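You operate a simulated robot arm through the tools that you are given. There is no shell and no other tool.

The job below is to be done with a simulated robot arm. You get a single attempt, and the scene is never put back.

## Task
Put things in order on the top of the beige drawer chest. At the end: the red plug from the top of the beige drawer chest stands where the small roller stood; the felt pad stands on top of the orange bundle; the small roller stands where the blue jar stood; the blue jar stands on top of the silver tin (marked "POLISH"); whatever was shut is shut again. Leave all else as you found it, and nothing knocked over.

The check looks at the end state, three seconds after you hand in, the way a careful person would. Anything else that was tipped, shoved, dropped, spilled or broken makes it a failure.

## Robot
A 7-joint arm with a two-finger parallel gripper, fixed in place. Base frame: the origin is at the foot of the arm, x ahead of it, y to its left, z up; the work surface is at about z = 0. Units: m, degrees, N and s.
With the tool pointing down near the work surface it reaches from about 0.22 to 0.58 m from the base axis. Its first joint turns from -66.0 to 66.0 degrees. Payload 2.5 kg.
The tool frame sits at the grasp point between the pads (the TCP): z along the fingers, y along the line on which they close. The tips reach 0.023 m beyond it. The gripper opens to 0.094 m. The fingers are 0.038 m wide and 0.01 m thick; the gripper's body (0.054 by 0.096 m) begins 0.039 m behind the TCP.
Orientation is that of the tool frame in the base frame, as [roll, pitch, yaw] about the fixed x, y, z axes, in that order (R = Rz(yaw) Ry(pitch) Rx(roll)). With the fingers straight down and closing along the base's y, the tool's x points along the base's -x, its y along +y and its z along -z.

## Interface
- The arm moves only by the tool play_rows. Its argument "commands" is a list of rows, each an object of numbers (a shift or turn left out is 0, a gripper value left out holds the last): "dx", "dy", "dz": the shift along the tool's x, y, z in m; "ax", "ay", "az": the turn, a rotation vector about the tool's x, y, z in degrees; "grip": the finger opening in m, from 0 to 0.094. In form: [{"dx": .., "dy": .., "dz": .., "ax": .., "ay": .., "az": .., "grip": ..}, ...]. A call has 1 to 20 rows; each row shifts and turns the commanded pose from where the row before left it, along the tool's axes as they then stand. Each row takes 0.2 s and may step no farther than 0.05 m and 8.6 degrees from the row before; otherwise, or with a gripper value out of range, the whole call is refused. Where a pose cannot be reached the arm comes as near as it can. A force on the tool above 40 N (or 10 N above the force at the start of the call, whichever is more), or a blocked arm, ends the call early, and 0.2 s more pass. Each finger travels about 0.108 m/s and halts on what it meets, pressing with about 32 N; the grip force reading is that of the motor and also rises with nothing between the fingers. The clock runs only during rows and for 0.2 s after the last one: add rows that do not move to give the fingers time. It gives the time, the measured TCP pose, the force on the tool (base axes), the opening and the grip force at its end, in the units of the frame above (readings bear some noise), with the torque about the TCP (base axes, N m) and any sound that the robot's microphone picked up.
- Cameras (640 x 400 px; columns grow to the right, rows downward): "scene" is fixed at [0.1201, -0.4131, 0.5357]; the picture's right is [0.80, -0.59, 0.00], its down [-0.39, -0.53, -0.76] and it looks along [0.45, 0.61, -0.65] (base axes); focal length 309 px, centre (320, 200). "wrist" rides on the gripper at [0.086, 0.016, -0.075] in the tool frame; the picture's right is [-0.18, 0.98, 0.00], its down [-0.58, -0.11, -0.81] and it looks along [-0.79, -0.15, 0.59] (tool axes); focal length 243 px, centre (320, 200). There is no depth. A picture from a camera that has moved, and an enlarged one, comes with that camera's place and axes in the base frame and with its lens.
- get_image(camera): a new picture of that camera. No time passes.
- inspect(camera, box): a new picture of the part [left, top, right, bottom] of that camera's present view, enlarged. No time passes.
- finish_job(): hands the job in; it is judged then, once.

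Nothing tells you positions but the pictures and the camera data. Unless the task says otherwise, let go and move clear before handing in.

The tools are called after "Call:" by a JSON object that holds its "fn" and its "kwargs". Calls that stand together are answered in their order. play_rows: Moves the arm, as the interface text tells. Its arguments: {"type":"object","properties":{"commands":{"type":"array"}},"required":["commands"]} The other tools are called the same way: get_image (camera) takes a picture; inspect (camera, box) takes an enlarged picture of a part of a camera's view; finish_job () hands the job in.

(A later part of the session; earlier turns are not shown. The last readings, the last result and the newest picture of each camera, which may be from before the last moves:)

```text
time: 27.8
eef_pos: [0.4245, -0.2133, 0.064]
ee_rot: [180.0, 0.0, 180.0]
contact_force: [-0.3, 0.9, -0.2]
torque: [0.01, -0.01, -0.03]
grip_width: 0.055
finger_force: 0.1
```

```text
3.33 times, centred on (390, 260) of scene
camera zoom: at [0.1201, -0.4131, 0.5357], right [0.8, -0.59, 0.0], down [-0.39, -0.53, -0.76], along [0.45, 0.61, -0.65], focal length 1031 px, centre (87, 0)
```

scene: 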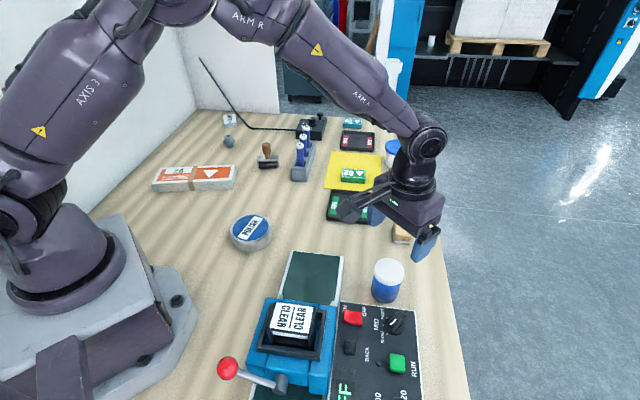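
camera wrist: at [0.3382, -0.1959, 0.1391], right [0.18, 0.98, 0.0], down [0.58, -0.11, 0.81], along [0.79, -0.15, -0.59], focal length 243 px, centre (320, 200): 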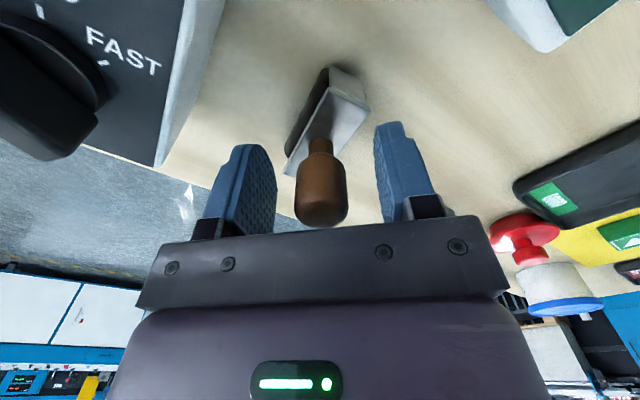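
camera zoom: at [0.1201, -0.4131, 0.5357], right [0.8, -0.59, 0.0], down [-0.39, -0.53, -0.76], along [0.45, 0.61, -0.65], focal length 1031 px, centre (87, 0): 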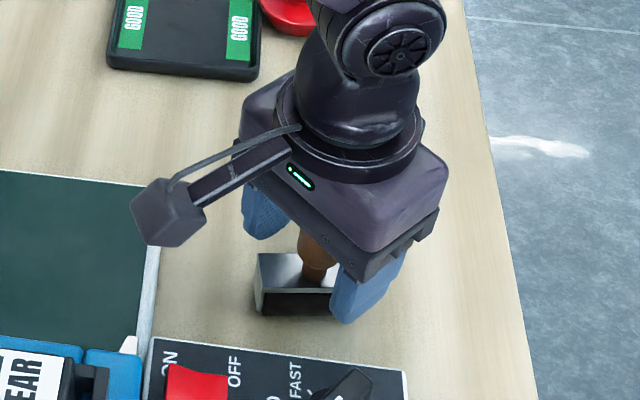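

The roller stands upright at the jar's old spot. I'll rise and move toward the felt pad for a close view.

Call:
{"fn": "play_rows", "kwargs": {"commands": [{"dz": -0.02}, {"dz": -0.035}, {"dz": -0.035}, {"dz": -0.035}, {"dz": -0.015}, {"dx": -0.025, "dy": 0.02}, {"dx": -0.03, "dy": 0.03}, {"dx": -0.03, "dy": 0.03}, {}]}}

Call:
{"fn": "get_image", "kwargs": {"camera": "wrist"}}

Call:
{"fn": "inspect", "kwargs": {"camera": "wrist", "box": [220, 0, 440, 137]}}

Call:
{"fn": "inspect", "kwargs": {"camera": "scene", "box": [320, 200, 460, 320]}}

```text
time: 29.8
eef_pos: [0.5069, -0.1354, 0.2047]
ee_rot: [180.0, 0.0, 180.0]
contact_force: [-0.1, 0.8, 0.0]
torque: [0.01, 0.0, 0.0]
grip_width: 0.0551
finger_force: 0.1
```

```text
taken
camera wrist: at [0.4215, -0.119, 0.2791], right [0.18, 0.98, 0.0], down [0.58, -0.11, 0.81], along [0.79, -0.15, -0.59], focal length 243 px, centre (320, 200)
```

wrist: 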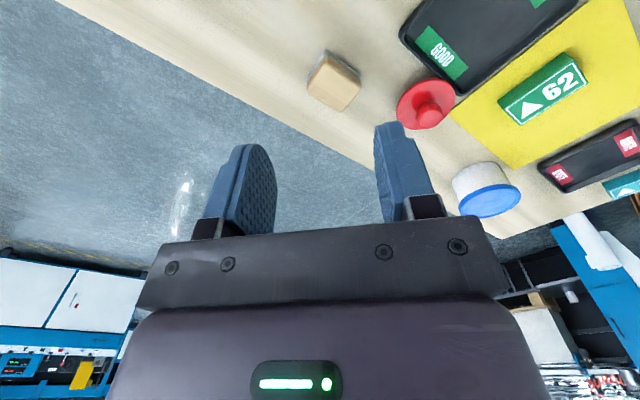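

```text
2.91 times, centred on (330, 68) of wrist
camera zoom: at [0.4215, -0.119, 0.2791], right [0.18, 0.98, 0.0], down [0.58, -0.11, 0.81], along [0.79, -0.15, -0.59], focal length 706 px, centre (291, 582)
```

zoom: 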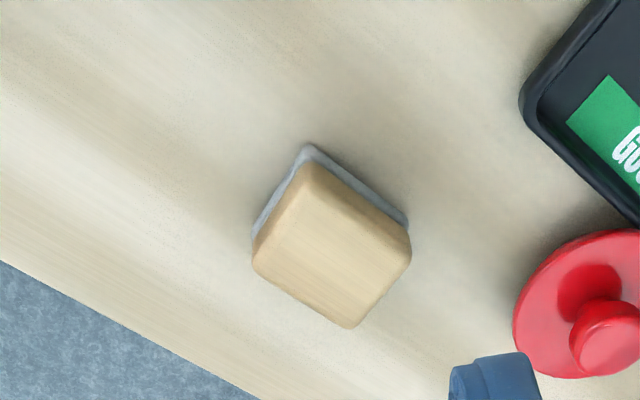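

```text
3.33 times, centred on (390, 260) of scene
camera zoom: at [0.1201, -0.4131, 0.5357], right [0.8, -0.59, 0.0], down [-0.39, -0.53, -0.76], along [0.45, 0.61, -0.65], focal length 1031 px, centre (87, 0)
```

zoom: 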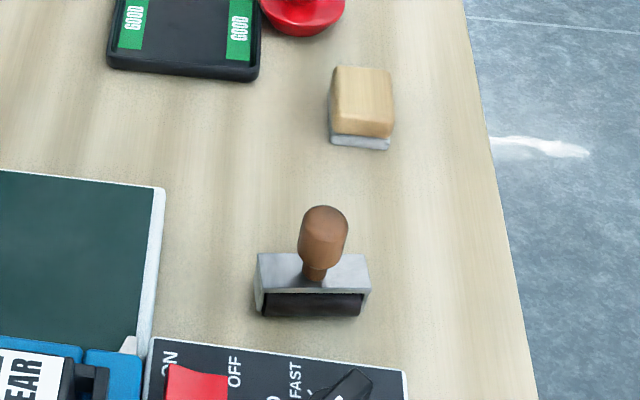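

The roller stands upright where the jar was. The felt pad is a 0.047 × 0.040 m block about 0.022 m high, about 5.4 cm ahead of the TCP, turned about 47°; I'll turn the tool by +47° and move over it.

Call:
{"fn": "play_rows", "kwargs": {"commands": [{"az": -7.85, "grip": 0.07}, {"az": -7.85}, {"az": -7.85}, {"az": -7.85}, {"az": -7.8}, {"az": -7.8}, {"dx": -0.0204, "dy": -0.0176, "dz": 0.03}, {"dx": -0.0204, "dy": -0.0176, "dz": 0.03}, {}]}}

Call:
{"fn": "get_image", "kwargs": {"camera": "wrist"}}

Call:
{"fn": "inspect", "kwargs": {"camera": "scene", "box": [340, 140, 460, 300]}}

```text
time: 31.8
eef_pos: [0.5615, -0.1262, 0.1432]
ee_rot: [-180.0, 0.0, -132.8]
contact_force: [0.0, -0.2, 1.1]
torque: [-0.01, -0.02, -0.02]
grip_width: 0.0701
finger_force: 0.1
```

```text
taken
camera wrist: at [0.4901, -0.1775, 0.2178], right [-0.59, 0.8, 0.0], down [0.48, 0.35, 0.81], along [0.65, 0.48, -0.59], focal length 243 px, centre (320, 200)
```

wrist: 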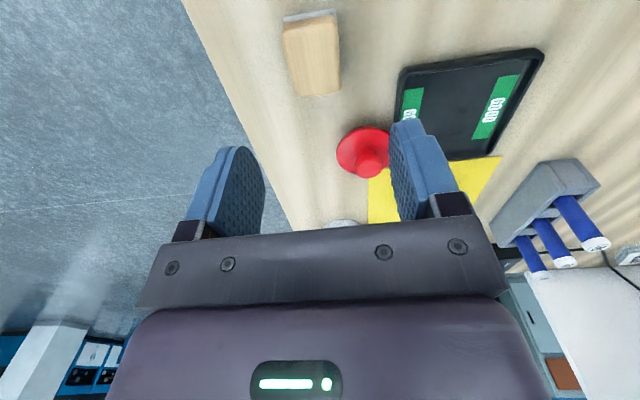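

```text
2.50 times, centred on (400, 220) of scene
camera zoom: at [0.1201, -0.4131, 0.5357], right [0.8, -0.59, 0.0], down [-0.39, -0.53, -0.76], along [0.45, 0.61, -0.65], focal length 773 px, centre (120, 150)
```

zoom: 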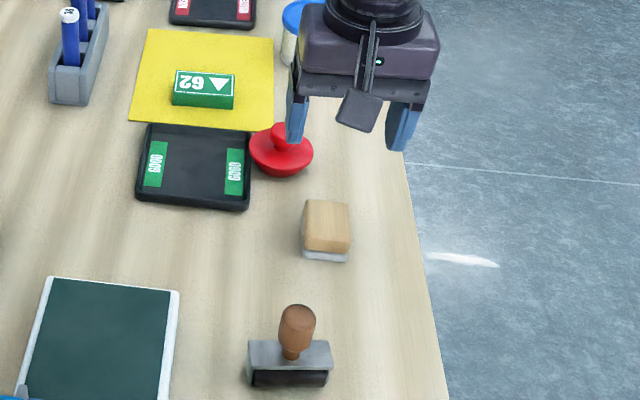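

The pad is now almost aligned with the tool. I'll zoom in for the fine offset.

Call:
{"fn": "inspect", "kwargs": {"camera": "wrist", "box": [230, 0, 410, 112]}}

```text
3.56 times, centred on (320, 56) of wrist
camera zoom: at [0.4901, -0.1775, 0.2178], right [-0.59, 0.8, 0.0], down [0.48, 0.35, 0.81], along [0.65, 0.48, -0.59], focal length 863 px, centre (320, 712)
```

zoom: 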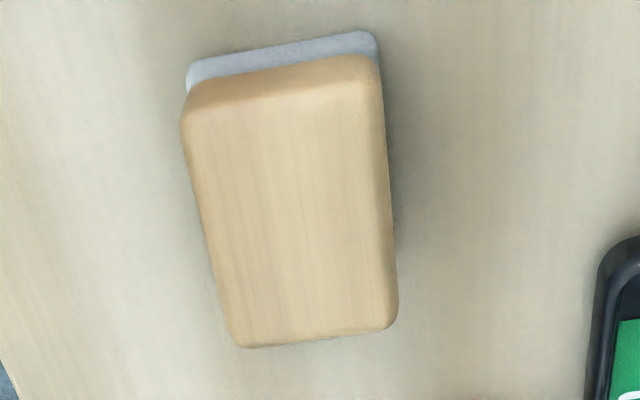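

The pad's centre is about 4.5 mm to the tool's −y side and turned about 2.8°. I'll correct both and descend to just above it.

Call:
{"fn": "play_rows", "kwargs": {"commands": [{"dy": -0.0045}, {"az": 2.8}, {"dz": 0.03}, {"dz": 0.03}, {"dz": 0.025}, {"dz": 0.01}, {}]}}

Call:
{"fn": "get_image", "kwargs": {"camera": "wrist"}}

Call:
{"fn": "inspect", "kwargs": {"camera": "scene", "box": [340, 140, 460, 300]}}

```text
time: 33.4
eef_pos: [0.5657, -0.1285, 0.0492]
ee_rot: [-180.0, 0.0, -135.7]
contact_force: [0.0, 0.4, 0.2]
torque: [0.03, 0.0, -0.02]
grip_width: 0.07
finger_force: 0.0
```

```text
taken
camera wrist: at [0.4922, -0.1764, 0.123], right [-0.55, 0.83, 0.0], down [0.49, 0.33, 0.81], along [0.67, 0.45, -0.59], focal length 243 px, centre (320, 200)
```

wrist: 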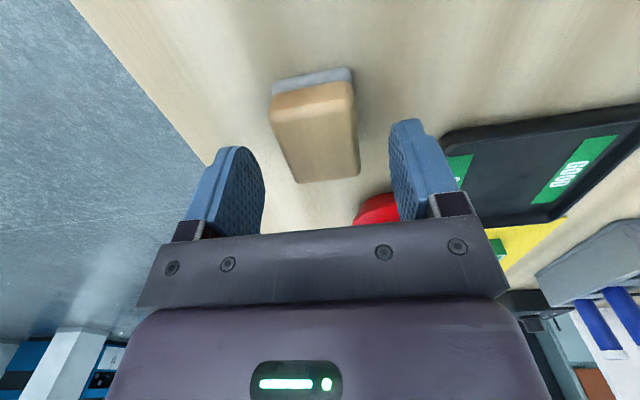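

```text
2.50 times, centred on (400, 220) of scene
camera zoom: at [0.1201, -0.4131, 0.5357], right [0.8, -0.59, 0.0], down [-0.39, -0.53, -0.76], along [0.45, 0.61, -0.65], focal length 773 px, centre (120, 150)
```

zoom: 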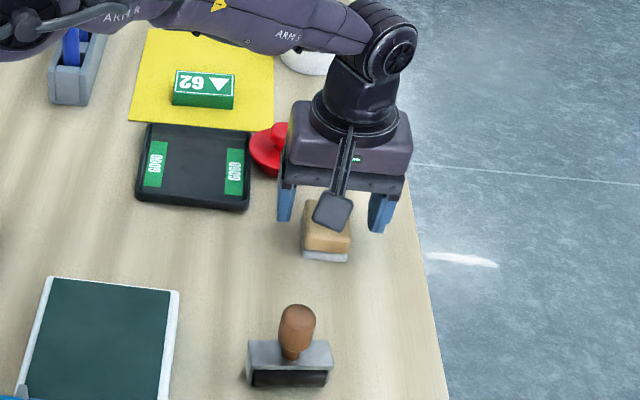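

Lined up on both axes. I'll go down the last 2 cm so the tips sit a few millimetres above the table, then check.

Call:
{"fn": "play_rows", "kwargs": {"commands": [{"dz": 0.01}, {"dz": 0.007}, {"dz": 0.003}, {}]}}

Call:
{"fn": "get_image", "kwargs": {"camera": "wrist"}}

Call:
{"fn": "inspect", "kwargs": {"camera": "scene", "box": [350, 160, 450, 260]}}

```text
time: 34.4
eef_pos: [0.5673, -0.1294, 0.0276]
ee_rot: [179.9, 0.0, -135.8]
contact_force: [-0.1, 0.5, -0.4]
torque: [0.01, 0.01, -0.03]
grip_width: 0.07
finger_force: 0.0
```

```text
taken
camera wrist: at [0.4931, -0.1779, 0.1028], right [-0.55, 0.83, 0.0], down [0.49, 0.33, 0.81], along [0.67, 0.45, -0.59], focal length 243 px, centre (320, 200)
```

wrist: 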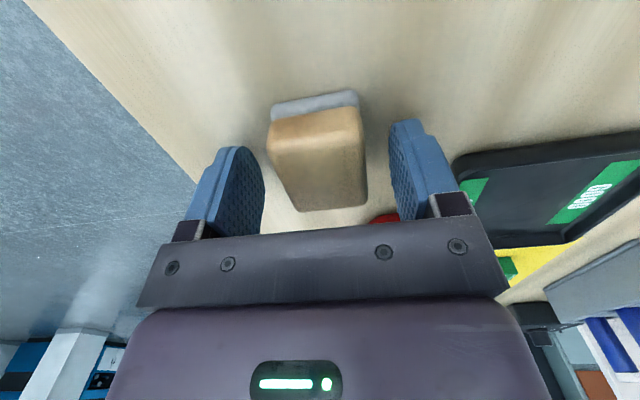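

```text
4.00 times, centred on (400, 210) of scene
camera zoom: at [0.1201, -0.4131, 0.5357], right [0.8, -0.59, 0.0], down [-0.39, -0.53, -0.76], along [0.45, 0.61, -0.65], focal length 1237 px, centre (0, 160)
```

zoom: 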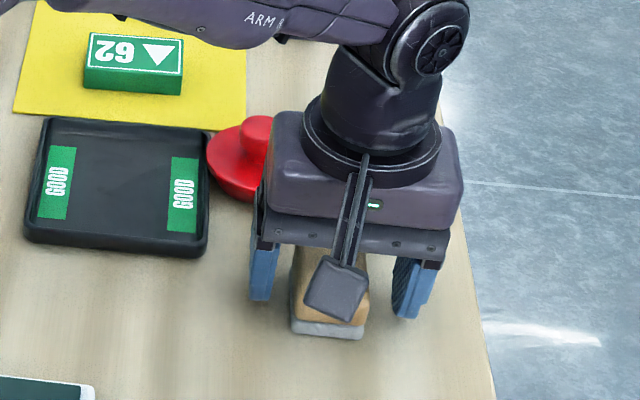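

The pad is between the fingers. Closing gently on it.

Call:
{"fn": "play_rows", "kwargs": {"commands": [{"grip": 0.055}, {"grip": 0.04}, {"grip": 0.025}, {}, {}]}}

Call:
{"fn": "get_image", "kwargs": {"camera": "wrist"}}

```text
time: 35.6
eef_pos: [0.5656, -0.1299, 0.0277]
ee_rot: [180.0, 0.0, -135.9]
contact_force: [-0.2, 0.8, 0.4]
torque: [0.01, 0.01, 0.02]
grip_width: 0.0394
finger_force: 31.8
```

```text
taken
camera wrist: at [0.4931, -0.1779, 0.1029], right [-0.55, 0.83, 0.0], down [0.49, 0.33, 0.81], along [0.67, 0.45, -0.59], focal length 243 px, centre (320, 200)
```

wrist: 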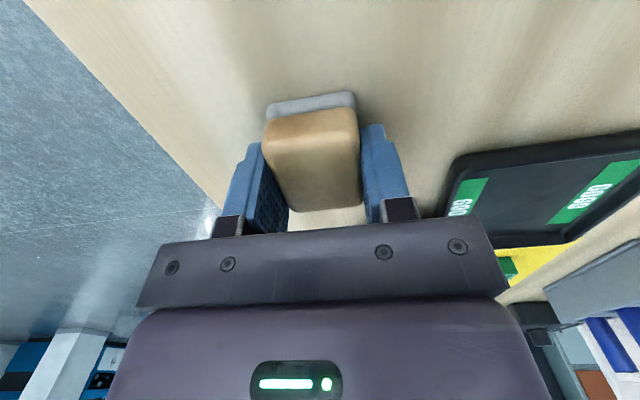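

Gripped at 0.039 m. I'll lift it straight up to z ≈ 0.19.

Call:
{"fn": "play_rows", "kwargs": {"commands": [{"dz": -0.01}, {"dz": -0.025}, {"dz": -0.035}, {"dz": -0.035}, {"dz": -0.035}, {"dz": -0.02}, {}]}}

Call:
{"fn": "get_image", "kwargs": {"camera": "wrist"}}

Call:
{"fn": "inspect", "kwargs": {"camera": "scene", "box": [320, 100, 460, 260]}}

```text
time: 37.2
eef_pos: [0.5656, -0.1267, 0.1852]
ee_rot: [180.0, 0.0, -135.8]
contact_force: [0.1, 1.1, -1.0]
torque: [-0.03, -0.02, -0.01]
grip_width: 0.0394
finger_force: 31.8
```

```text
taken
camera wrist: at [0.4927, -0.1753, 0.261], right [-0.55, 0.83, 0.0], down [0.49, 0.33, 0.81], along [0.67, 0.45, -0.59], focal length 243 px, centre (320, 200)
```

wrist: 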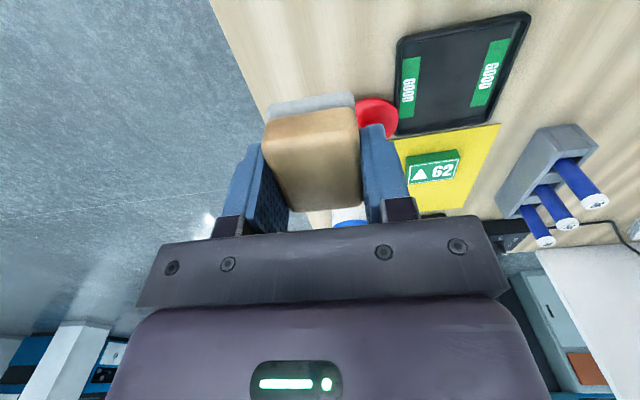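

```text
2.50 times, centred on (390, 180) of scene
camera zoom: at [0.1201, -0.4131, 0.5357], right [0.8, -0.59, 0.0], down [-0.39, -0.53, -0.76], along [0.45, 0.61, -0.65], focal length 773 px, centre (145, 250)
```

zoom: 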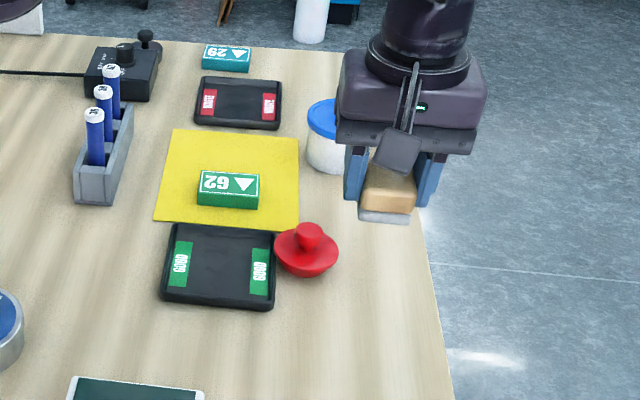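

Held level. Now I'll carry it across at this height to above the bundle's right half, about (0.294, 0.331).

Call:
{"fn": "play_rows", "kwargs": {"commands": [{"dx": -0.006, "dy": 0.025}, {"dx": -0.0088, "dy": 0.0363}, {"dx": -0.0088, "dy": 0.0363}, {"dx": -0.0088, "dy": 0.0363}, {"dx": -0.0088, "dy": 0.0363}, {"dx": -0.0088, "dy": 0.0363}, {"dx": -0.0088, "dy": 0.0363}, {"dx": -0.0088, "dy": 0.0363}, {"dx": -0.0088, "dy": 0.0363}, {"dx": -0.0088, "dy": 0.0363}, {"dx": -0.0088, "dy": 0.0363}, {"dx": -0.0088, "dy": 0.0363}, {"dx": -0.0088, "dy": 0.0363}, {"dx": -0.0088, "dy": 0.0363}, {"dx": -0.0052, "dy": 0.0225}, {}]}}

Call:
{"fn": "get_image", "kwargs": {"camera": "wrist"}}

Call:
{"fn": "get_image", "kwargs": {"camera": "scene"}}

```text
time: 40.6
eef_pos: [0.2967, 0.3313, 0.1889]
ee_rot: [179.9, -0.1, -135.9]
contact_force: [-0.5, 0.4, -1.2]
torque: [-0.01, 0.0, 0.01]
grip_width: 0.0395
finger_force: 31.5
```

```text
taken
camera wrist: at [0.2232, 0.2829, 0.2639], right [-0.55, 0.83, 0.0], down [0.49, 0.33, 0.81], along [0.67, 0.45, -0.59], focal length 243 px, centre (320, 200)
```

wrist: 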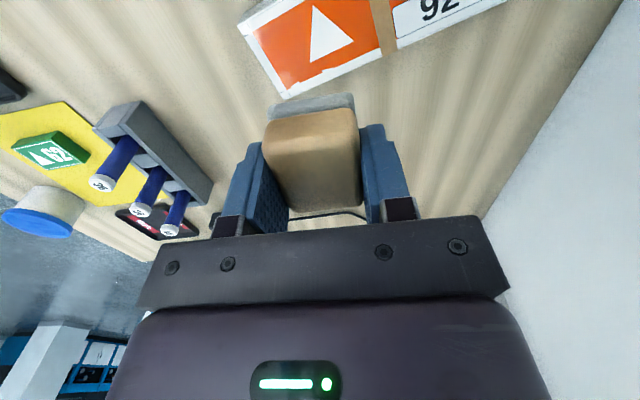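

```text
taken
```

scene: 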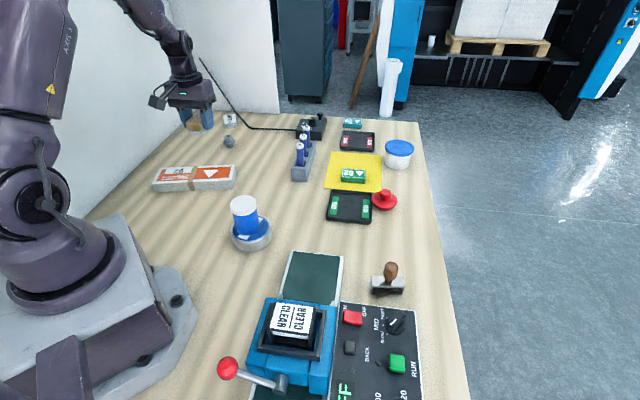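

I'm above the triangle on the bundle's right half. I'll turn about 14° to square the pad with the bundle and then zoom in.

Call:
{"fn": "play_rows", "kwargs": {"commands": [{"az": -7}, {"az": -7}, {}]}}

Call:
{"fn": "inspect", "kwargs": {"camera": "wrist", "box": [200, 0, 440, 150]}}

```text
time: 41.4
eef_pos: [0.2936, 0.3298, 0.1871]
ee_rot: [-179.9, 0.0, -121.6]
contact_force: [-0.1, 0.9, -1.1]
torque: [0.0, 0.0, 0.03]
grip_width: 0.0395
finger_force: 32.2
```

```text
2.67 times, centred on (320, 75) of wrist
camera zoom: at [0.2356, 0.2656, 0.2633], right [-0.74, 0.67, 0.0], down [0.4, 0.44, 0.81], along [0.54, 0.6, -0.59], focal length 647 px, centre (320, 533)
```

zoom: 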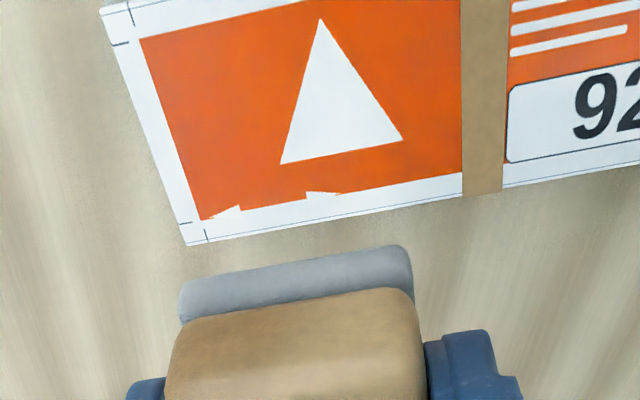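

The pad is centred over the bundle's right half, clear of the band and edges, and square with it. I'll lower it to about a centimetre above the bundle.

Call:
{"fn": "play_rows", "kwargs": {"commands": [{"dz": 0.03}, {"dz": 0.03}, {"dz": 0.03}, {"dz": 0.02}, {"dz": 0.01}, {}]}}

Call:
{"fn": "get_image", "kwargs": {"camera": "wrist"}}

Call:
{"fn": "inspect", "kwargs": {"camera": "scene", "box": [130, 110, 260, 210]}}

```text
time: 42.8
eef_pos: [0.2955, 0.3301, 0.0701]
ee_rot: [180.0, 0.0, -121.7]
contact_force: [-0.5, -0.8, -0.8]
torque: [-0.03, 0.0, -0.01]
grip_width: 0.0397
finger_force: 32.0
```

```text
taken
camera wrist: at [0.2357, 0.265, 0.1448], right [-0.74, 0.67, 0.0], down [0.4, 0.44, 0.81], along [0.54, 0.6, -0.59], focal length 243 px, centre (320, 200)
```

wrist: 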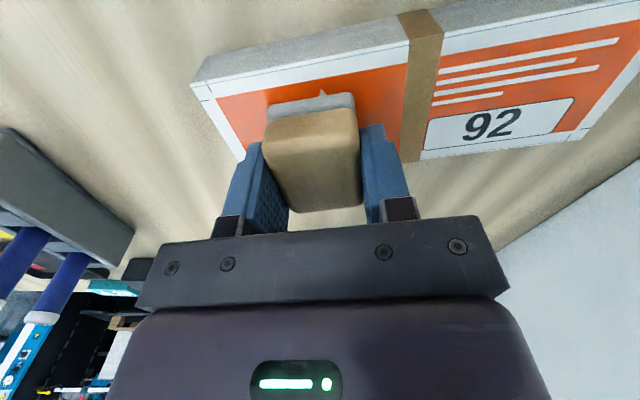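

```text
4.00 times, centred on (195, 160) of scene
camera zoom: at [0.1201, -0.4131, 0.5357], right [0.8, -0.59, 0.0], down [-0.39, -0.53, -0.76], along [0.45, 0.61, -0.65], focal length 1237 px, centre (820, 360)
```

zoom: 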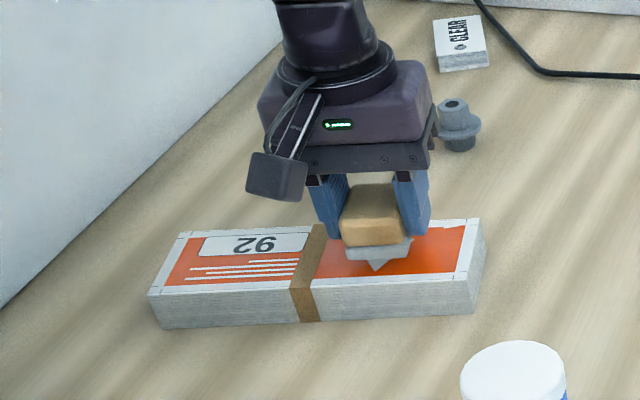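

Level and about a centimetre above. Lowering in small steps.

Call:
{"fn": "play_rows", "kwargs": {"commands": [{"dz": 0.004}, {"dz": 0.003}, {"dz": 0.002}, {}]}}

```text
time: 43.8
eef_pos: [0.2941, 0.3298, 0.0601]
ee_rot: [-180.0, 0.0, -121.8]
contact_force: [-1.6, -0.1, -0.5]
torque: [0.0, -0.01, 0.0]
grip_width: 0.0397
finger_force: 32.5
```

Call:
{"fn": "play_rows", "kwargs": {"commands": [{"dz": 0.001}, {"dz": 0.001}, {}]}}

Call:
{"fn": "inspect", "kwargs": {"camera": "wrist", "box": [200, 40, 440, 190]}}

```text
time: 44.6
eef_pos: [0.2938, 0.3306, 0.058]
ee_rot: [-180.0, 0.0, -121.8]
contact_force: [-0.6, -0.5, 3.4]
torque: [-0.02, 0.01, -0.03]
grip_width: 0.0395
finger_force: 31.7
```

```text
2.67 times, centred on (320, 115) of wrist
camera zoom: at [0.235, 0.2656, 0.1329], right [-0.74, 0.67, 0.0], down [0.4, 0.44, 0.81], along [0.54, 0.6, -0.59], focal length 647 px, centre (320, 427)
```

zoom: 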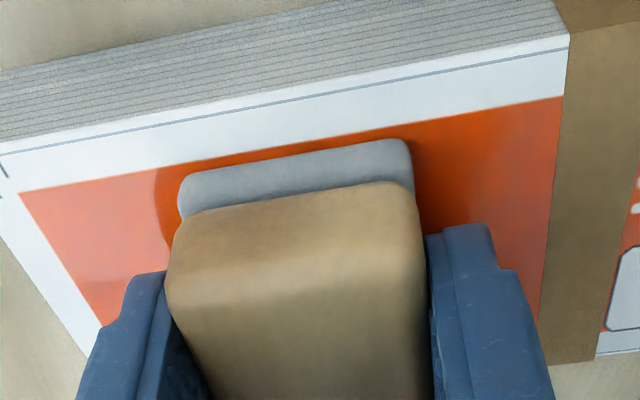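

It just touches (3.4 N). I'll release it.

Call:
{"fn": "play_rows", "kwargs": {"commands": [{"grip": 0.046}, {"grip": 0.055}, {"grip": 0.062}, {}]}}

Call:
{"fn": "get_image", "kwargs": {"camera": "wrist"}}

Call:
{"fn": "inspect", "kwargs": {"camera": "scene", "box": [130, 110, 260, 210]}}

```text
time: 45.6
eef_pos: [0.2935, 0.3307, 0.057]
ee_rot: [-180.0, 0.0, -121.8]
contact_force: [0.1, -0.7, -0.6]
torque: [0.02, 0.02, 0.01]
grip_width: 0.062
finger_force: 0.1
```

```text
taken
camera wrist: at [0.235, 0.2656, 0.1327], right [-0.74, 0.67, 0.0], down [0.4, 0.44, 0.81], along [0.54, 0.6, -0.59], focal length 243 px, centre (320, 200)
```

wrist: 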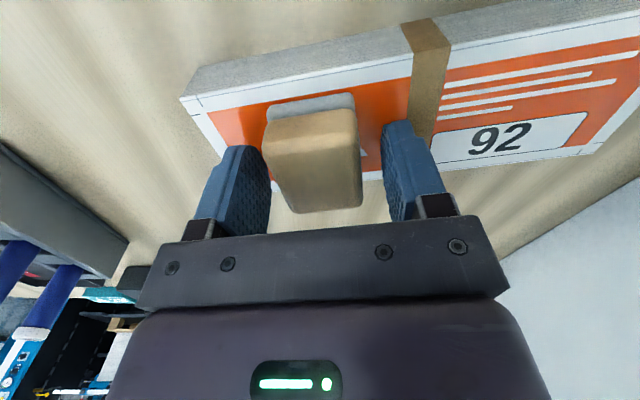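

```text
4.00 times, centred on (195, 160) of scene
camera zoom: at [0.1201, -0.4131, 0.5357], right [0.8, -0.59, 0.0], down [-0.39, -0.53, -0.76], along [0.45, 0.61, -0.65], focal length 1237 px, centre (820, 360)
```

zoom: 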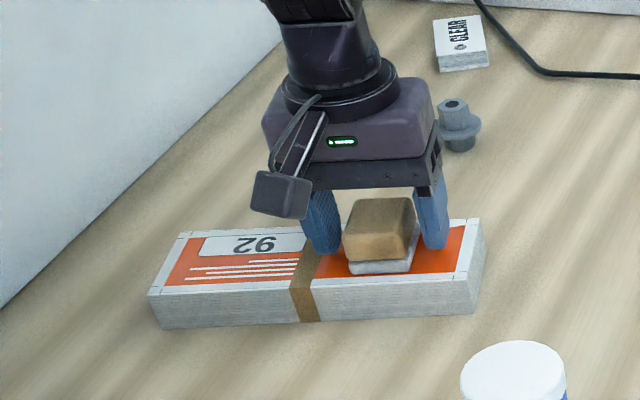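

The pad rests flat on the bundle and is free of the fingers. I'll rise straight up and turn the tool back to its original yaw.

Call:
{"fn": "play_rows", "kwargs": {"commands": [{"dz": -0.015}, {"dz": -0.03}, {"dz": -0.035}, {"dz": -0.035}, {"dz": -0.035}, {"az": 8.3}, {"az": 8.3}, {"az": 8.3}, {"az": 8.3}, {"az": 8.3}, {"az": 8.3}, {"az": 8.4}, {}]}}

Call:
{"fn": "inspect", "kwargs": {"camera": "scene", "box": [130, 90, 330, 280]}}

```text
time: 48.4
eef_pos: [0.2945, 0.3297, 0.2077]
ee_rot: [-180.0, 0.0, 180.0]
contact_force: [0.4, 0.1, -0.5]
torque: [-0.01, 0.02, 0.01]
grip_width: 0.062
finger_force: 0.1
```

```text
2.11 times, centred on (230, 185) of scene
camera zoom: at [0.1201, -0.4131, 0.5357], right [0.8, -0.59, 0.0], down [-0.39, -0.53, -0.76], along [0.45, 0.61, -0.65], focal length 651 px, centre (510, 232)
```

zoom: 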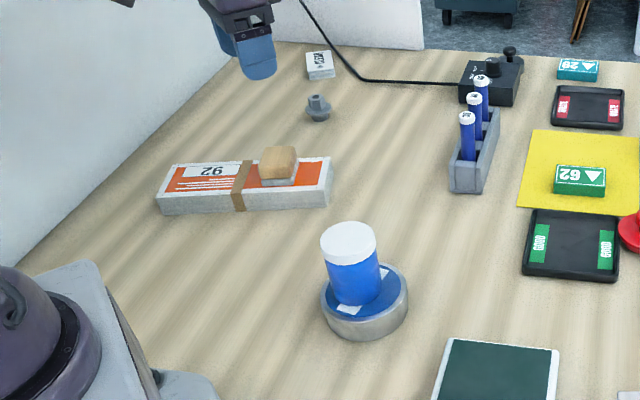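

Pad on bundle and jar on tin look good. Next the red plug: I'll move to about (0.515, −0.03) at z ≈ 0.2 for a close look.

Call:
{"fn": "play_rows", "kwargs": {"commands": [{"dx": -0.015, "dy": -0.025}, {"dx": -0.022, "dy": -0.036}, {"dx": -0.022, "dy": -0.036}, {"dx": -0.022, "dy": -0.036}, {"dx": -0.022, "dy": -0.036}, {"dx": -0.022, "dy": -0.036}, {"dx": -0.022, "dy": -0.036}, {"dx": -0.022, "dy": -0.036}, {"dx": -0.022, "dy": -0.036}, {"dx": -0.022, "dy": -0.036}, {"dx": -0.009, "dy": -0.011}, {}]}}

Call:
{"fn": "get_image", "kwargs": {"camera": "wrist"}}

Call:
{"fn": "inspect", "kwargs": {"camera": "wrist", "box": [220, 0, 440, 137]}}

```text
time: 51.0
eef_pos: [0.5177, -0.0309, 0.2092]
ee_rot: [180.0, -0.1, -179.8]
contact_force: [0.0, -0.5, -0.4]
torque: [0.01, 0.01, -0.03]
grip_width: 0.0621
finger_force: 0.0
```

```text
taken
camera wrist: at [0.4313, -0.0137, 0.284], right [0.18, 0.98, 0.0], down [0.58, -0.11, 0.81], along [0.79, -0.15, -0.59], focal length 243 px, centre (320, 200)
```

wrist: 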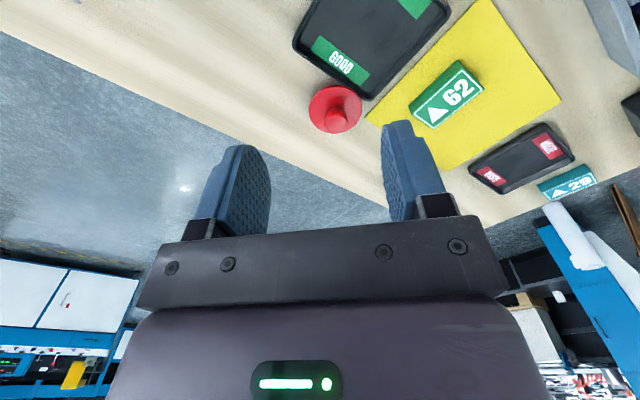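

```text
2.91 times, centred on (330, 68) of wrist
camera zoom: at [0.4313, -0.0137, 0.284], right [0.18, 0.98, 0.0], down [0.58, -0.11, 0.81], along [0.79, -0.15, -0.59], focal length 706 px, centre (291, 582)
```

zoom: 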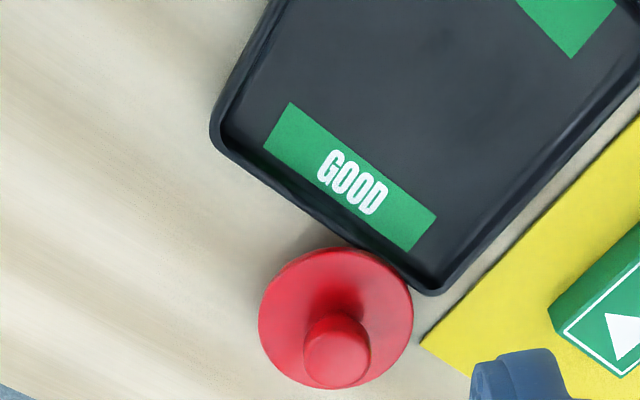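

The plug's knob is about 9 cm ahead of the TCP at about (0.607, −0.027), knob centre about 0.037 m high, flange nearly touching the tray. That is beyond the straight-down reach, so I'll tilt the tool 15° outward and hover above it.

Call:
{"fn": "play_rows", "kwargs": {"commands": [{"ay": -7.5, "grip": 0.05}, {"ay": -7.5}, {"dx": -0.0152, "dy": 0.0018, "dz": 0.027}, {"dx": -0.0152, "dz": 0.027}, {"dx": -0.0152, "dz": 0.027}, {"dx": -0.0153, "dz": 0.027}, {}]}}

Call:
{"fn": "get_image", "kwargs": {"camera": "wrist"}}

Call:
{"fn": "inspect", "kwargs": {"camera": "scene", "box": [320, 100, 460, 230]}}

```text
time: 52.6
eef_pos: [0.6052, -0.0264, 0.1205]
ee_rot: [179.9, 15.1, -179.9]
contact_force: [0.0, -0.4, -0.2]
torque: [-0.02, 0.03, 0.01]
grip_width: 0.0496
finger_force: 0.1
```

```text
taken
camera wrist: at [0.5027, -0.0101, 0.1706], right [0.18, 0.98, 0.05], down [0.35, -0.11, 0.93], along [0.92, -0.15, -0.37], focal length 243 px, centre (320, 200)
```

wrist: 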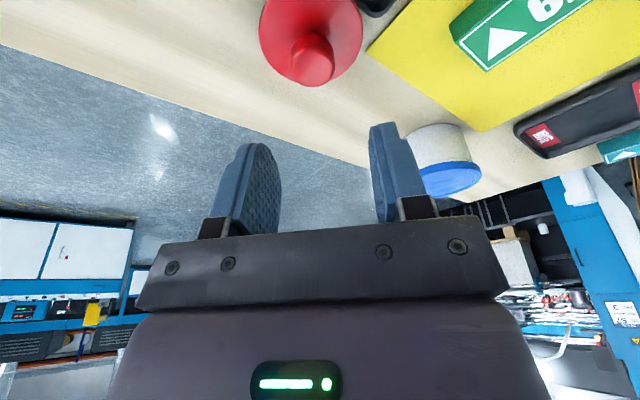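

```text
3.08 times, centred on (390, 165) of scene
camera zoom: at [0.1201, -0.4131, 0.5357], right [0.8, -0.59, 0.0], down [-0.39, -0.53, -0.76], along [0.45, 0.61, -0.65], focal length 951 px, centre (105, 308)
```

zoom: 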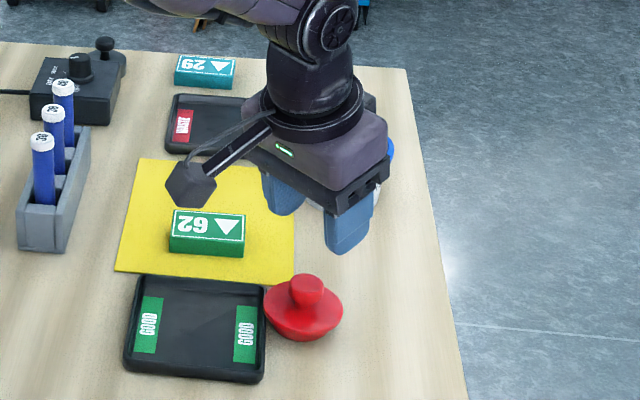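

The tilted pose was reached. I'll zoom for the fine alignment on the knob.

Call:
{"fn": "inspect", "kwargs": {"camera": "wrist", "box": [240, 0, 400, 100]}}

```text
4.00 times, centred on (320, 50) of wrist
camera zoom: at [0.5027, -0.0101, 0.1706], right [0.18, 0.98, 0.05], down [0.35, -0.11, 0.93], along [0.92, -0.15, -0.37], focal length 970 px, centre (320, 800)
```

zoom: 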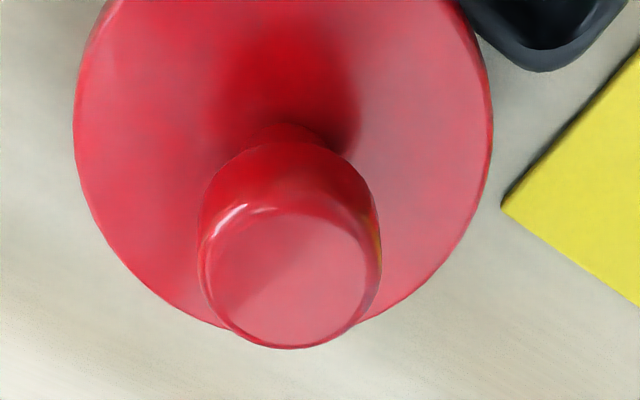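

The knob sits 2.6 mm ahead and about 1 mm to −y of the TCP, which is fine. I'll shift 1.5 mm toward −y (so any push goes away from the tray) and descend vertically most of the way.

Call:
{"fn": "play_rows", "kwargs": {"commands": [{"dy": -0.0015}, {"dx": 0.0052, "dz": 0.0193}, {"dx": 0.0045, "dz": 0.0169}, {"dx": 0.0032, "dz": 0.0121}, {}]}}

Call:
{"fn": "get_image", "kwargs": {"camera": "wrist"}}

Call:
{"fn": "inspect", "kwargs": {"camera": "scene", "box": [340, 140, 440, 230]}}

```text
time: 53.8
eef_pos: [0.6059, -0.026, 0.0667]
ee_rot: [-179.9, 15.0, -179.9]
contact_force: [-0.9, 0.2, 0.4]
torque: [0.0, -0.01, 0.01]
grip_width: 0.0501
finger_force: 0.0
```

```text
taken
camera wrist: at [0.5014, -0.0098, 0.1177], right [0.18, 0.98, 0.05], down [0.35, -0.11, 0.93], along [0.92, -0.15, -0.37], focal length 243 px, centre (320, 200)
```

wrist: 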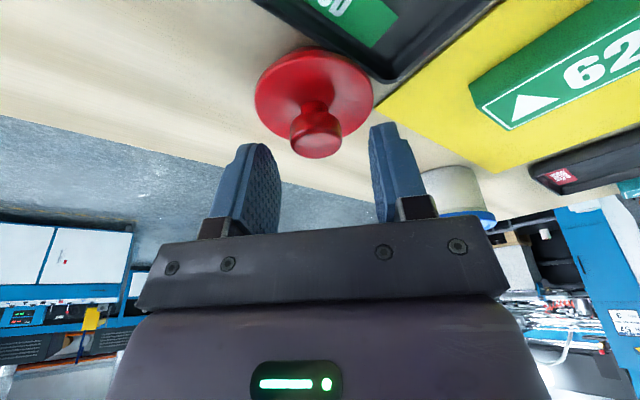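

```text
4.44 times, centred on (390, 185) of scene
camera zoom: at [0.1201, -0.4131, 0.5357], right [0.8, -0.59, 0.0], down [-0.39, -0.53, -0.76], along [0.45, 0.61, -0.65], focal length 1374 px, centre (9, 267)
```

zoom: 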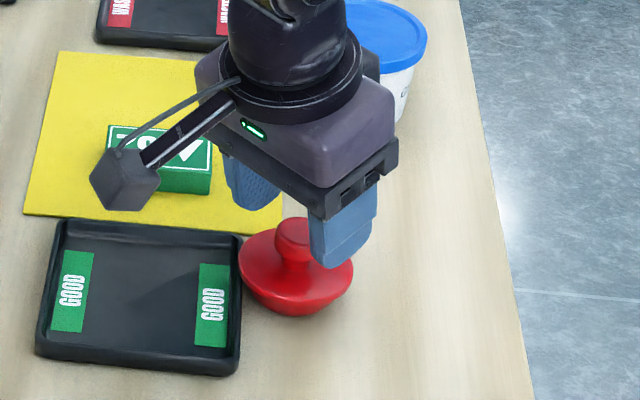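

Call:
{"fn": "inspect", "kwargs": {"camera": "wrist", "box": [220, 40, 420, 165]}}

```text
3.20 times, centred on (320, 102) of wrist
camera zoom: at [0.5014, -0.0098, 0.1177], right [0.18, 0.98, 0.05], down [0.35, -0.11, 0.93], along [0.92, -0.15, -0.37], focal length 776 px, centre (320, 512)
```

zoom: 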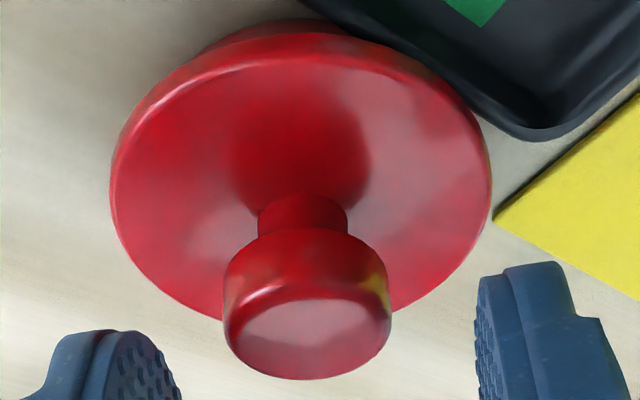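

The knob (0.029–0.045 m high) is still about 1.6 mm to −y of the TCP. I'll shift 2.5 mm that way, then go down the last 17 mm so the tips stop just above the flange.

Call:
{"fn": "play_rows", "kwargs": {"commands": [{"dy": -0.0025}, {"dx": 0.0016, "dz": 0.0076}, {"dx": 0.0012, "dz": 0.0057}, {"dx": 0.0008, "dz": 0.0039}, {}]}}

Call:
{"fn": "inspect", "kwargs": {"camera": "wrist", "box": [190, 60, 450, 222]}}

Call:
{"fn": "inspect", "kwargs": {"camera": "scene", "box": [350, 150, 430, 225]}}

```text
time: 55.0
eef_pos: [0.6042, -0.0304, 0.0523]
ee_rot: [180.0, 15.1, 180.0]
contact_force: [-1.2, 0.7, 0.4]
torque: [0.04, -0.01, 0.04]
grip_width: 0.05
finger_force: 0.0
```

```text
2.46 times, centred on (320, 141) of wrist
camera zoom: at [0.5012, -0.0143, 0.1015], right [0.18, 0.98, 0.05], down [0.35, -0.11, 0.93], along [0.92, -0.15, -0.37], focal length 597 px, centre (320, 345)
```

zoom: 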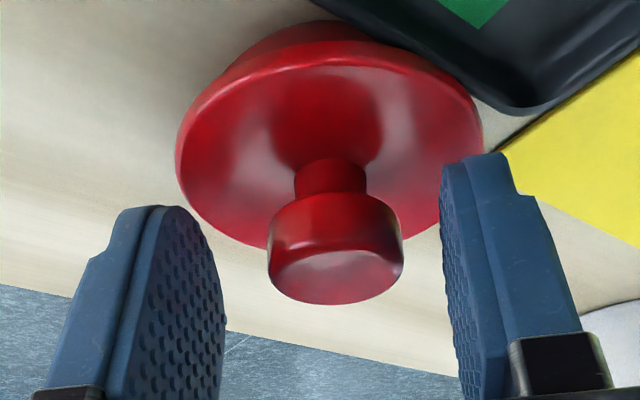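

```text
5.33 times, centred on (390, 188) of scene
camera zoom: at [0.1201, -0.4131, 0.5357], right [0.8, -0.59, 0.0], down [-0.39, -0.53, -0.76], along [0.45, 0.61, -0.65], focal length 1649 px, centre (-53, 267)
```

zoom: 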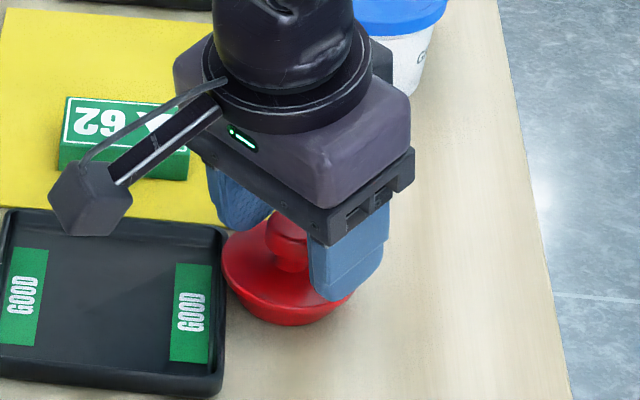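

Pose readings and pictures agree that the knob is at y ≈ −0.0273 while the TCP is at −0.0303 and at a good height. I'll correct 2 mm in y and 1.5 mm in x, then re-check.

Call:
{"fn": "play_rows", "kwargs": {"commands": [{"dx": -0.0014, "dy": 0.002, "dz": 0.0004}, {}]}}

Call:
{"fn": "inspect", "kwargs": {"camera": "wrist", "box": [190, 60, 450, 222]}}

```text
time: 55.6
eef_pos: [0.6058, -0.0296, 0.0518]
ee_rot: [180.0, 14.9, -179.9]
contact_force: [0.0, 0.3, 0.6]
torque: [0.0, 0.01, 0.02]
grip_width: 0.0498
finger_force: 0.1
```

```text
2.46 times, centred on (320, 141) of wrist
camera zoom: at [0.5028, -0.0119, 0.1019], right [0.18, 0.98, 0.05], down [0.35, -0.11, 0.93], along [0.92, -0.15, -0.37], focal length 597 px, centre (320, 345)
```

zoom: 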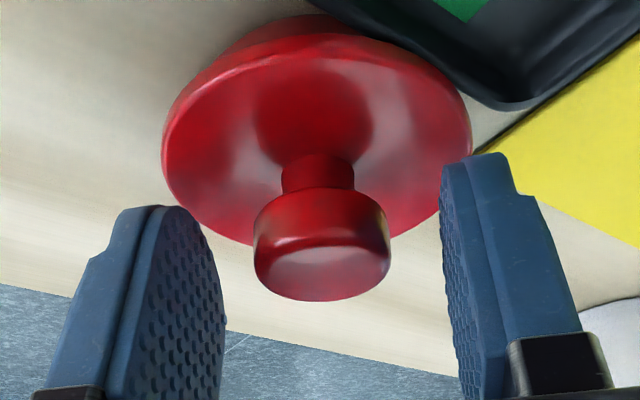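

The knob is centred within half a millimetre now. Closing on it.

Call:
{"fn": "play_rows", "kwargs": {"commands": [{"grip": 0.04}, {"grip": 0.032}, {"grip": 0.015}, {}, {}]}}

Call:
{"fn": "inspect", "kwargs": {"camera": "wrist", "box": [190, 60, 450, 222]}}

Call:
{"fn": "inspect", "kwargs": {"camera": "scene", "box": [350, 150, 430, 225]}}

```text
time: 56.8
eef_pos: [0.6055, -0.0284, 0.0517]
ee_rot: [180.0, 15.0, 180.0]
contact_force: [1.1, 0.8, -0.4]
torque: [-0.02, -0.01, -0.02]
grip_width: 0.0252
finger_force: 32.0
```

```text
2.46 times, centred on (320, 141) of wrist
camera zoom: at [0.5028, -0.012, 0.1019], right [0.18, 0.98, 0.05], down [0.35, -0.11, 0.93], along [0.92, -0.15, -0.37], focal length 597 px, centre (320, 345)
```

zoom: 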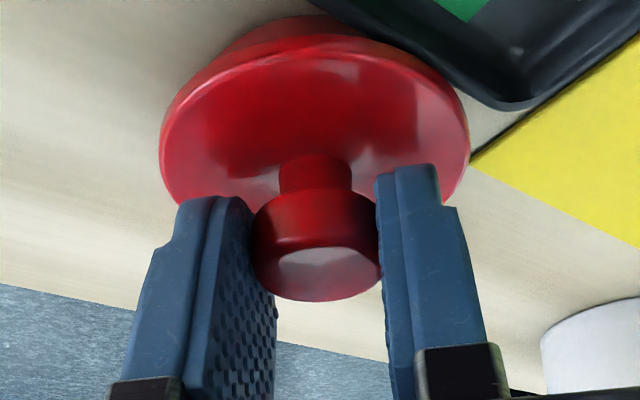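

```text
5.33 times, centred on (390, 188) of scene
camera zoom: at [0.1201, -0.4131, 0.5357], right [0.8, -0.59, 0.0], down [-0.39, -0.53, -0.76], along [0.45, 0.61, -0.65], focal length 1649 px, centre (-53, 267)
```

zoom: 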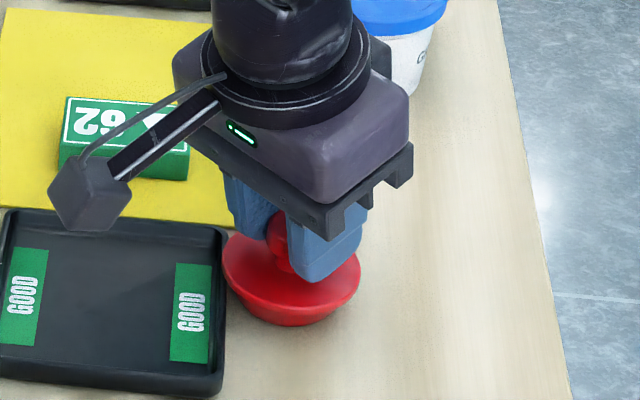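

The knob is gripped. I'll lift vertically, slowly at first so the flange clears the tray edge.

Call:
{"fn": "play_rows", "kwargs": {"commands": [{"dx": -0.0013, "dz": -0.0048}, {"dx": -0.0026, "dz": -0.0097}, {"dx": -0.0039, "dz": -0.0145}, {"dx": -0.0052, "dz": -0.0193}, {}]}}

Call:
{"fn": "get_image", "kwargs": {"camera": "wrist"}}

Call:
{"fn": "inspect", "kwargs": {"camera": "scene", "box": [330, 120, 450, 230]}}

```text
time: 58.0
eef_pos: [0.6036, -0.0279, 0.1031]
ee_rot: [180.0, 15.1, -179.9]
contact_force: [-0.5, 0.1, -0.3]
torque: [-0.01, 0.03, -0.04]
grip_width: 0.0255
finger_force: 31.7
```

```text
taken
camera wrist: at [0.502, -0.0106, 0.1527], right [0.18, 0.98, 0.05], down [0.35, -0.11, 0.93], along [0.92, -0.15, -0.37], focal length 243 px, centre (320, 200)
```

wrist: 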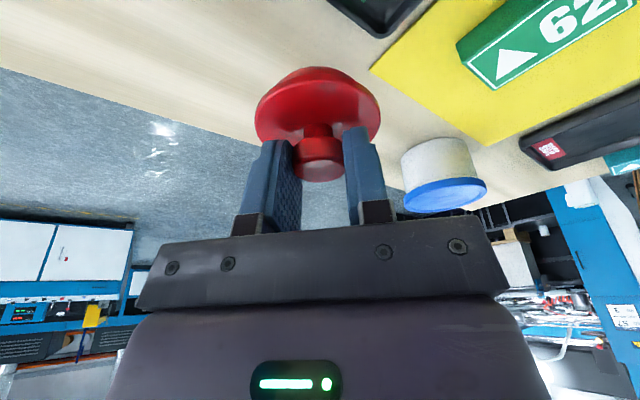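

```text
3.64 times, centred on (390, 175) of scene
camera zoom: at [0.1201, -0.4131, 0.5357], right [0.8, -0.59, 0.0], down [-0.39, -0.53, -0.76], along [0.45, 0.61, -0.65], focal length 1124 px, centre (66, 291)
```

zoom: 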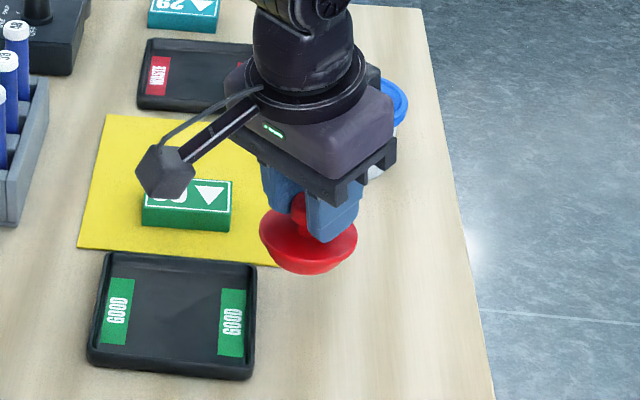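

The plug came up cleanly and level and the tray stayed put. I'll raise it further while drawing in, then carry it over to the roller's old spot.

Call:
{"fn": "play_rows", "kwargs": {"commands": [{"dx": 0.0108, "dz": -0.0371}, {"dx": 0.0108, "dz": -0.0371}, {"dx": 0.0108, "dz": -0.0371}, {"dx": 0.0104, "dy": 0.0361, "dz": -0.0028}, {"dx": 0.0104, "dy": 0.0361, "dz": -0.0028}, {"dx": 0.0104, "dy": 0.0361, "dz": -0.0028}, {"dx": 0.0104, "dy": 0.0361, "dz": -0.0028}, {"dx": 0.0104, "dy": 0.0361, "dz": -0.0028}, {"dx": 0.0104, "dy": 0.0361, "dz": -0.0028}, {"dx": 0.0104, "dy": 0.0361, "dz": -0.0028}, {"dx": 0.0104, "dy": 0.0361, "dz": -0.0028}, {"dx": 0.0105, "dy": 0.036, "dz": -0.0028}, {}]}}

Call:
{"fn": "get_image", "kwargs": {"camera": "wrist"}}

Call:
{"fn": "inspect", "kwargs": {"camera": "scene", "box": [200, 50, 440, 230]}}

```text
time: 60.8
eef_pos: [0.4487, 0.296, 0.2016]
ee_rot: [-180.0, 15.0, 180.0]
contact_force: [-0.3, 0.2, -0.6]
torque: [0.02, 0.01, 0.03]
grip_width: 0.0256
finger_force: 31.9
```

```text
taken
camera wrist: at [0.3465, 0.3128, 0.252], right [0.18, 0.98, 0.05], down [0.35, -0.11, 0.93], along [0.92, -0.15, -0.37], focal length 243 px, centre (320, 200)
```

wrist: 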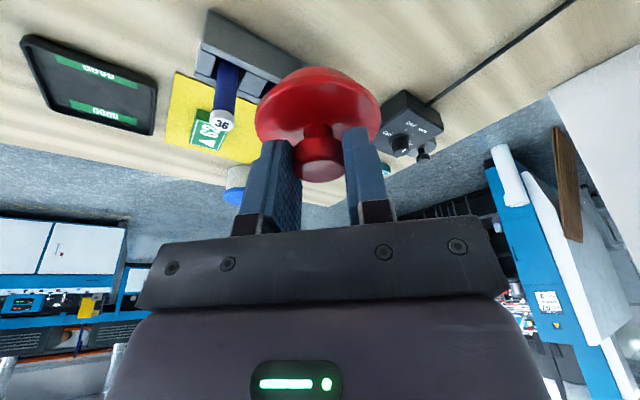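

```text
2.22 times, centred on (320, 140) of scene
camera zoom: at [0.1201, -0.4131, 0.5357], right [0.8, -0.59, 0.0], down [-0.39, -0.53, -0.76], along [0.45, 0.61, -0.65], focal length 687 px, centre (320, 333)
```

zoom: 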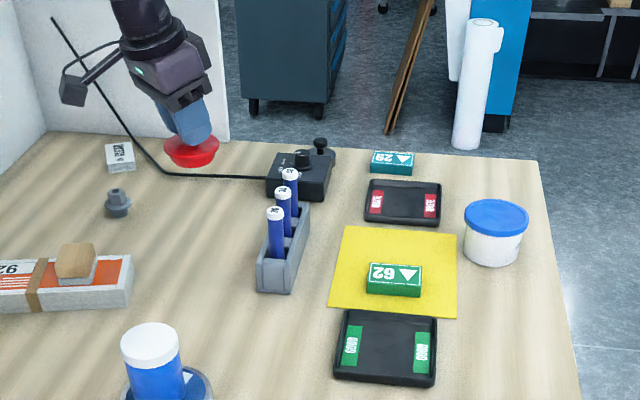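

The plug is about 2 mm from directly above the target (0.451, 0.298). I'll fine-shift and descend vertically to about a centimetre above the surface.

Call:
{"fn": "play_rows", "kwargs": {"commands": [{"dx": 0.0019, "dy": 0.001, "dz": -0.0005}, {"dx": 0.0065, "dz": 0.0241}, {"dx": 0.0078, "dz": 0.029}, {"dx": 0.0078, "dz": 0.029}, {"dx": 0.0078, "dz": 0.029}, {"dx": 0.0052, "dz": 0.0193}, {}]}}

Call:
{"fn": "get_image", "kwargs": {"camera": "wrist"}}

Call:
{"fn": "inspect", "kwargs": {"camera": "scene", "box": [190, 90, 330, 200]}}

```text
time: 62.4
eef_pos: [0.4473, 0.2953, 0.0664]
ee_rot: [-180.0, 15.0, -179.9]
contact_force: [-0.2, -0.3, 0.2]
torque: [-0.03, 0.03, -0.01]
grip_width: 0.0256
finger_force: 32.1
```

```text
taken
camera wrist: at [0.3445, 0.3122, 0.1164], right [0.18, 0.98, 0.05], down [0.35, -0.11, 0.93], along [0.92, -0.15, -0.37], focal length 243 px, centre (320, 200)
```

wrist: 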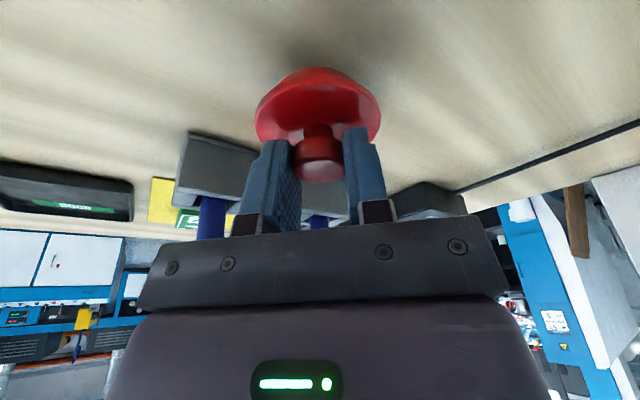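

```text
3.64 times, centred on (260, 145) of scene
camera zoom: at [0.1201, -0.4131, 0.5357], right [0.8, -0.59, 0.0], down [-0.39, -0.53, -0.76], along [0.45, 0.61, -0.65], focal length 1124 px, centre (538, 400)
```

zoom: 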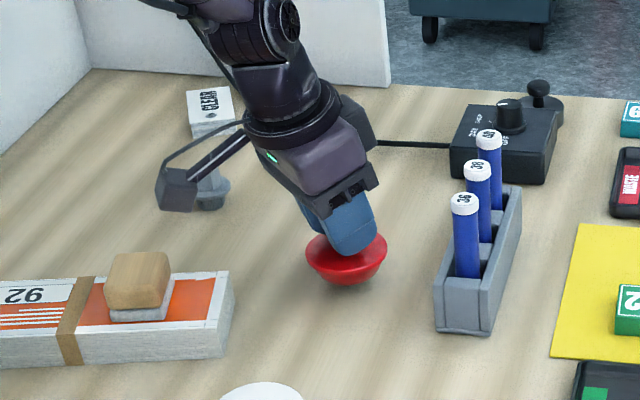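

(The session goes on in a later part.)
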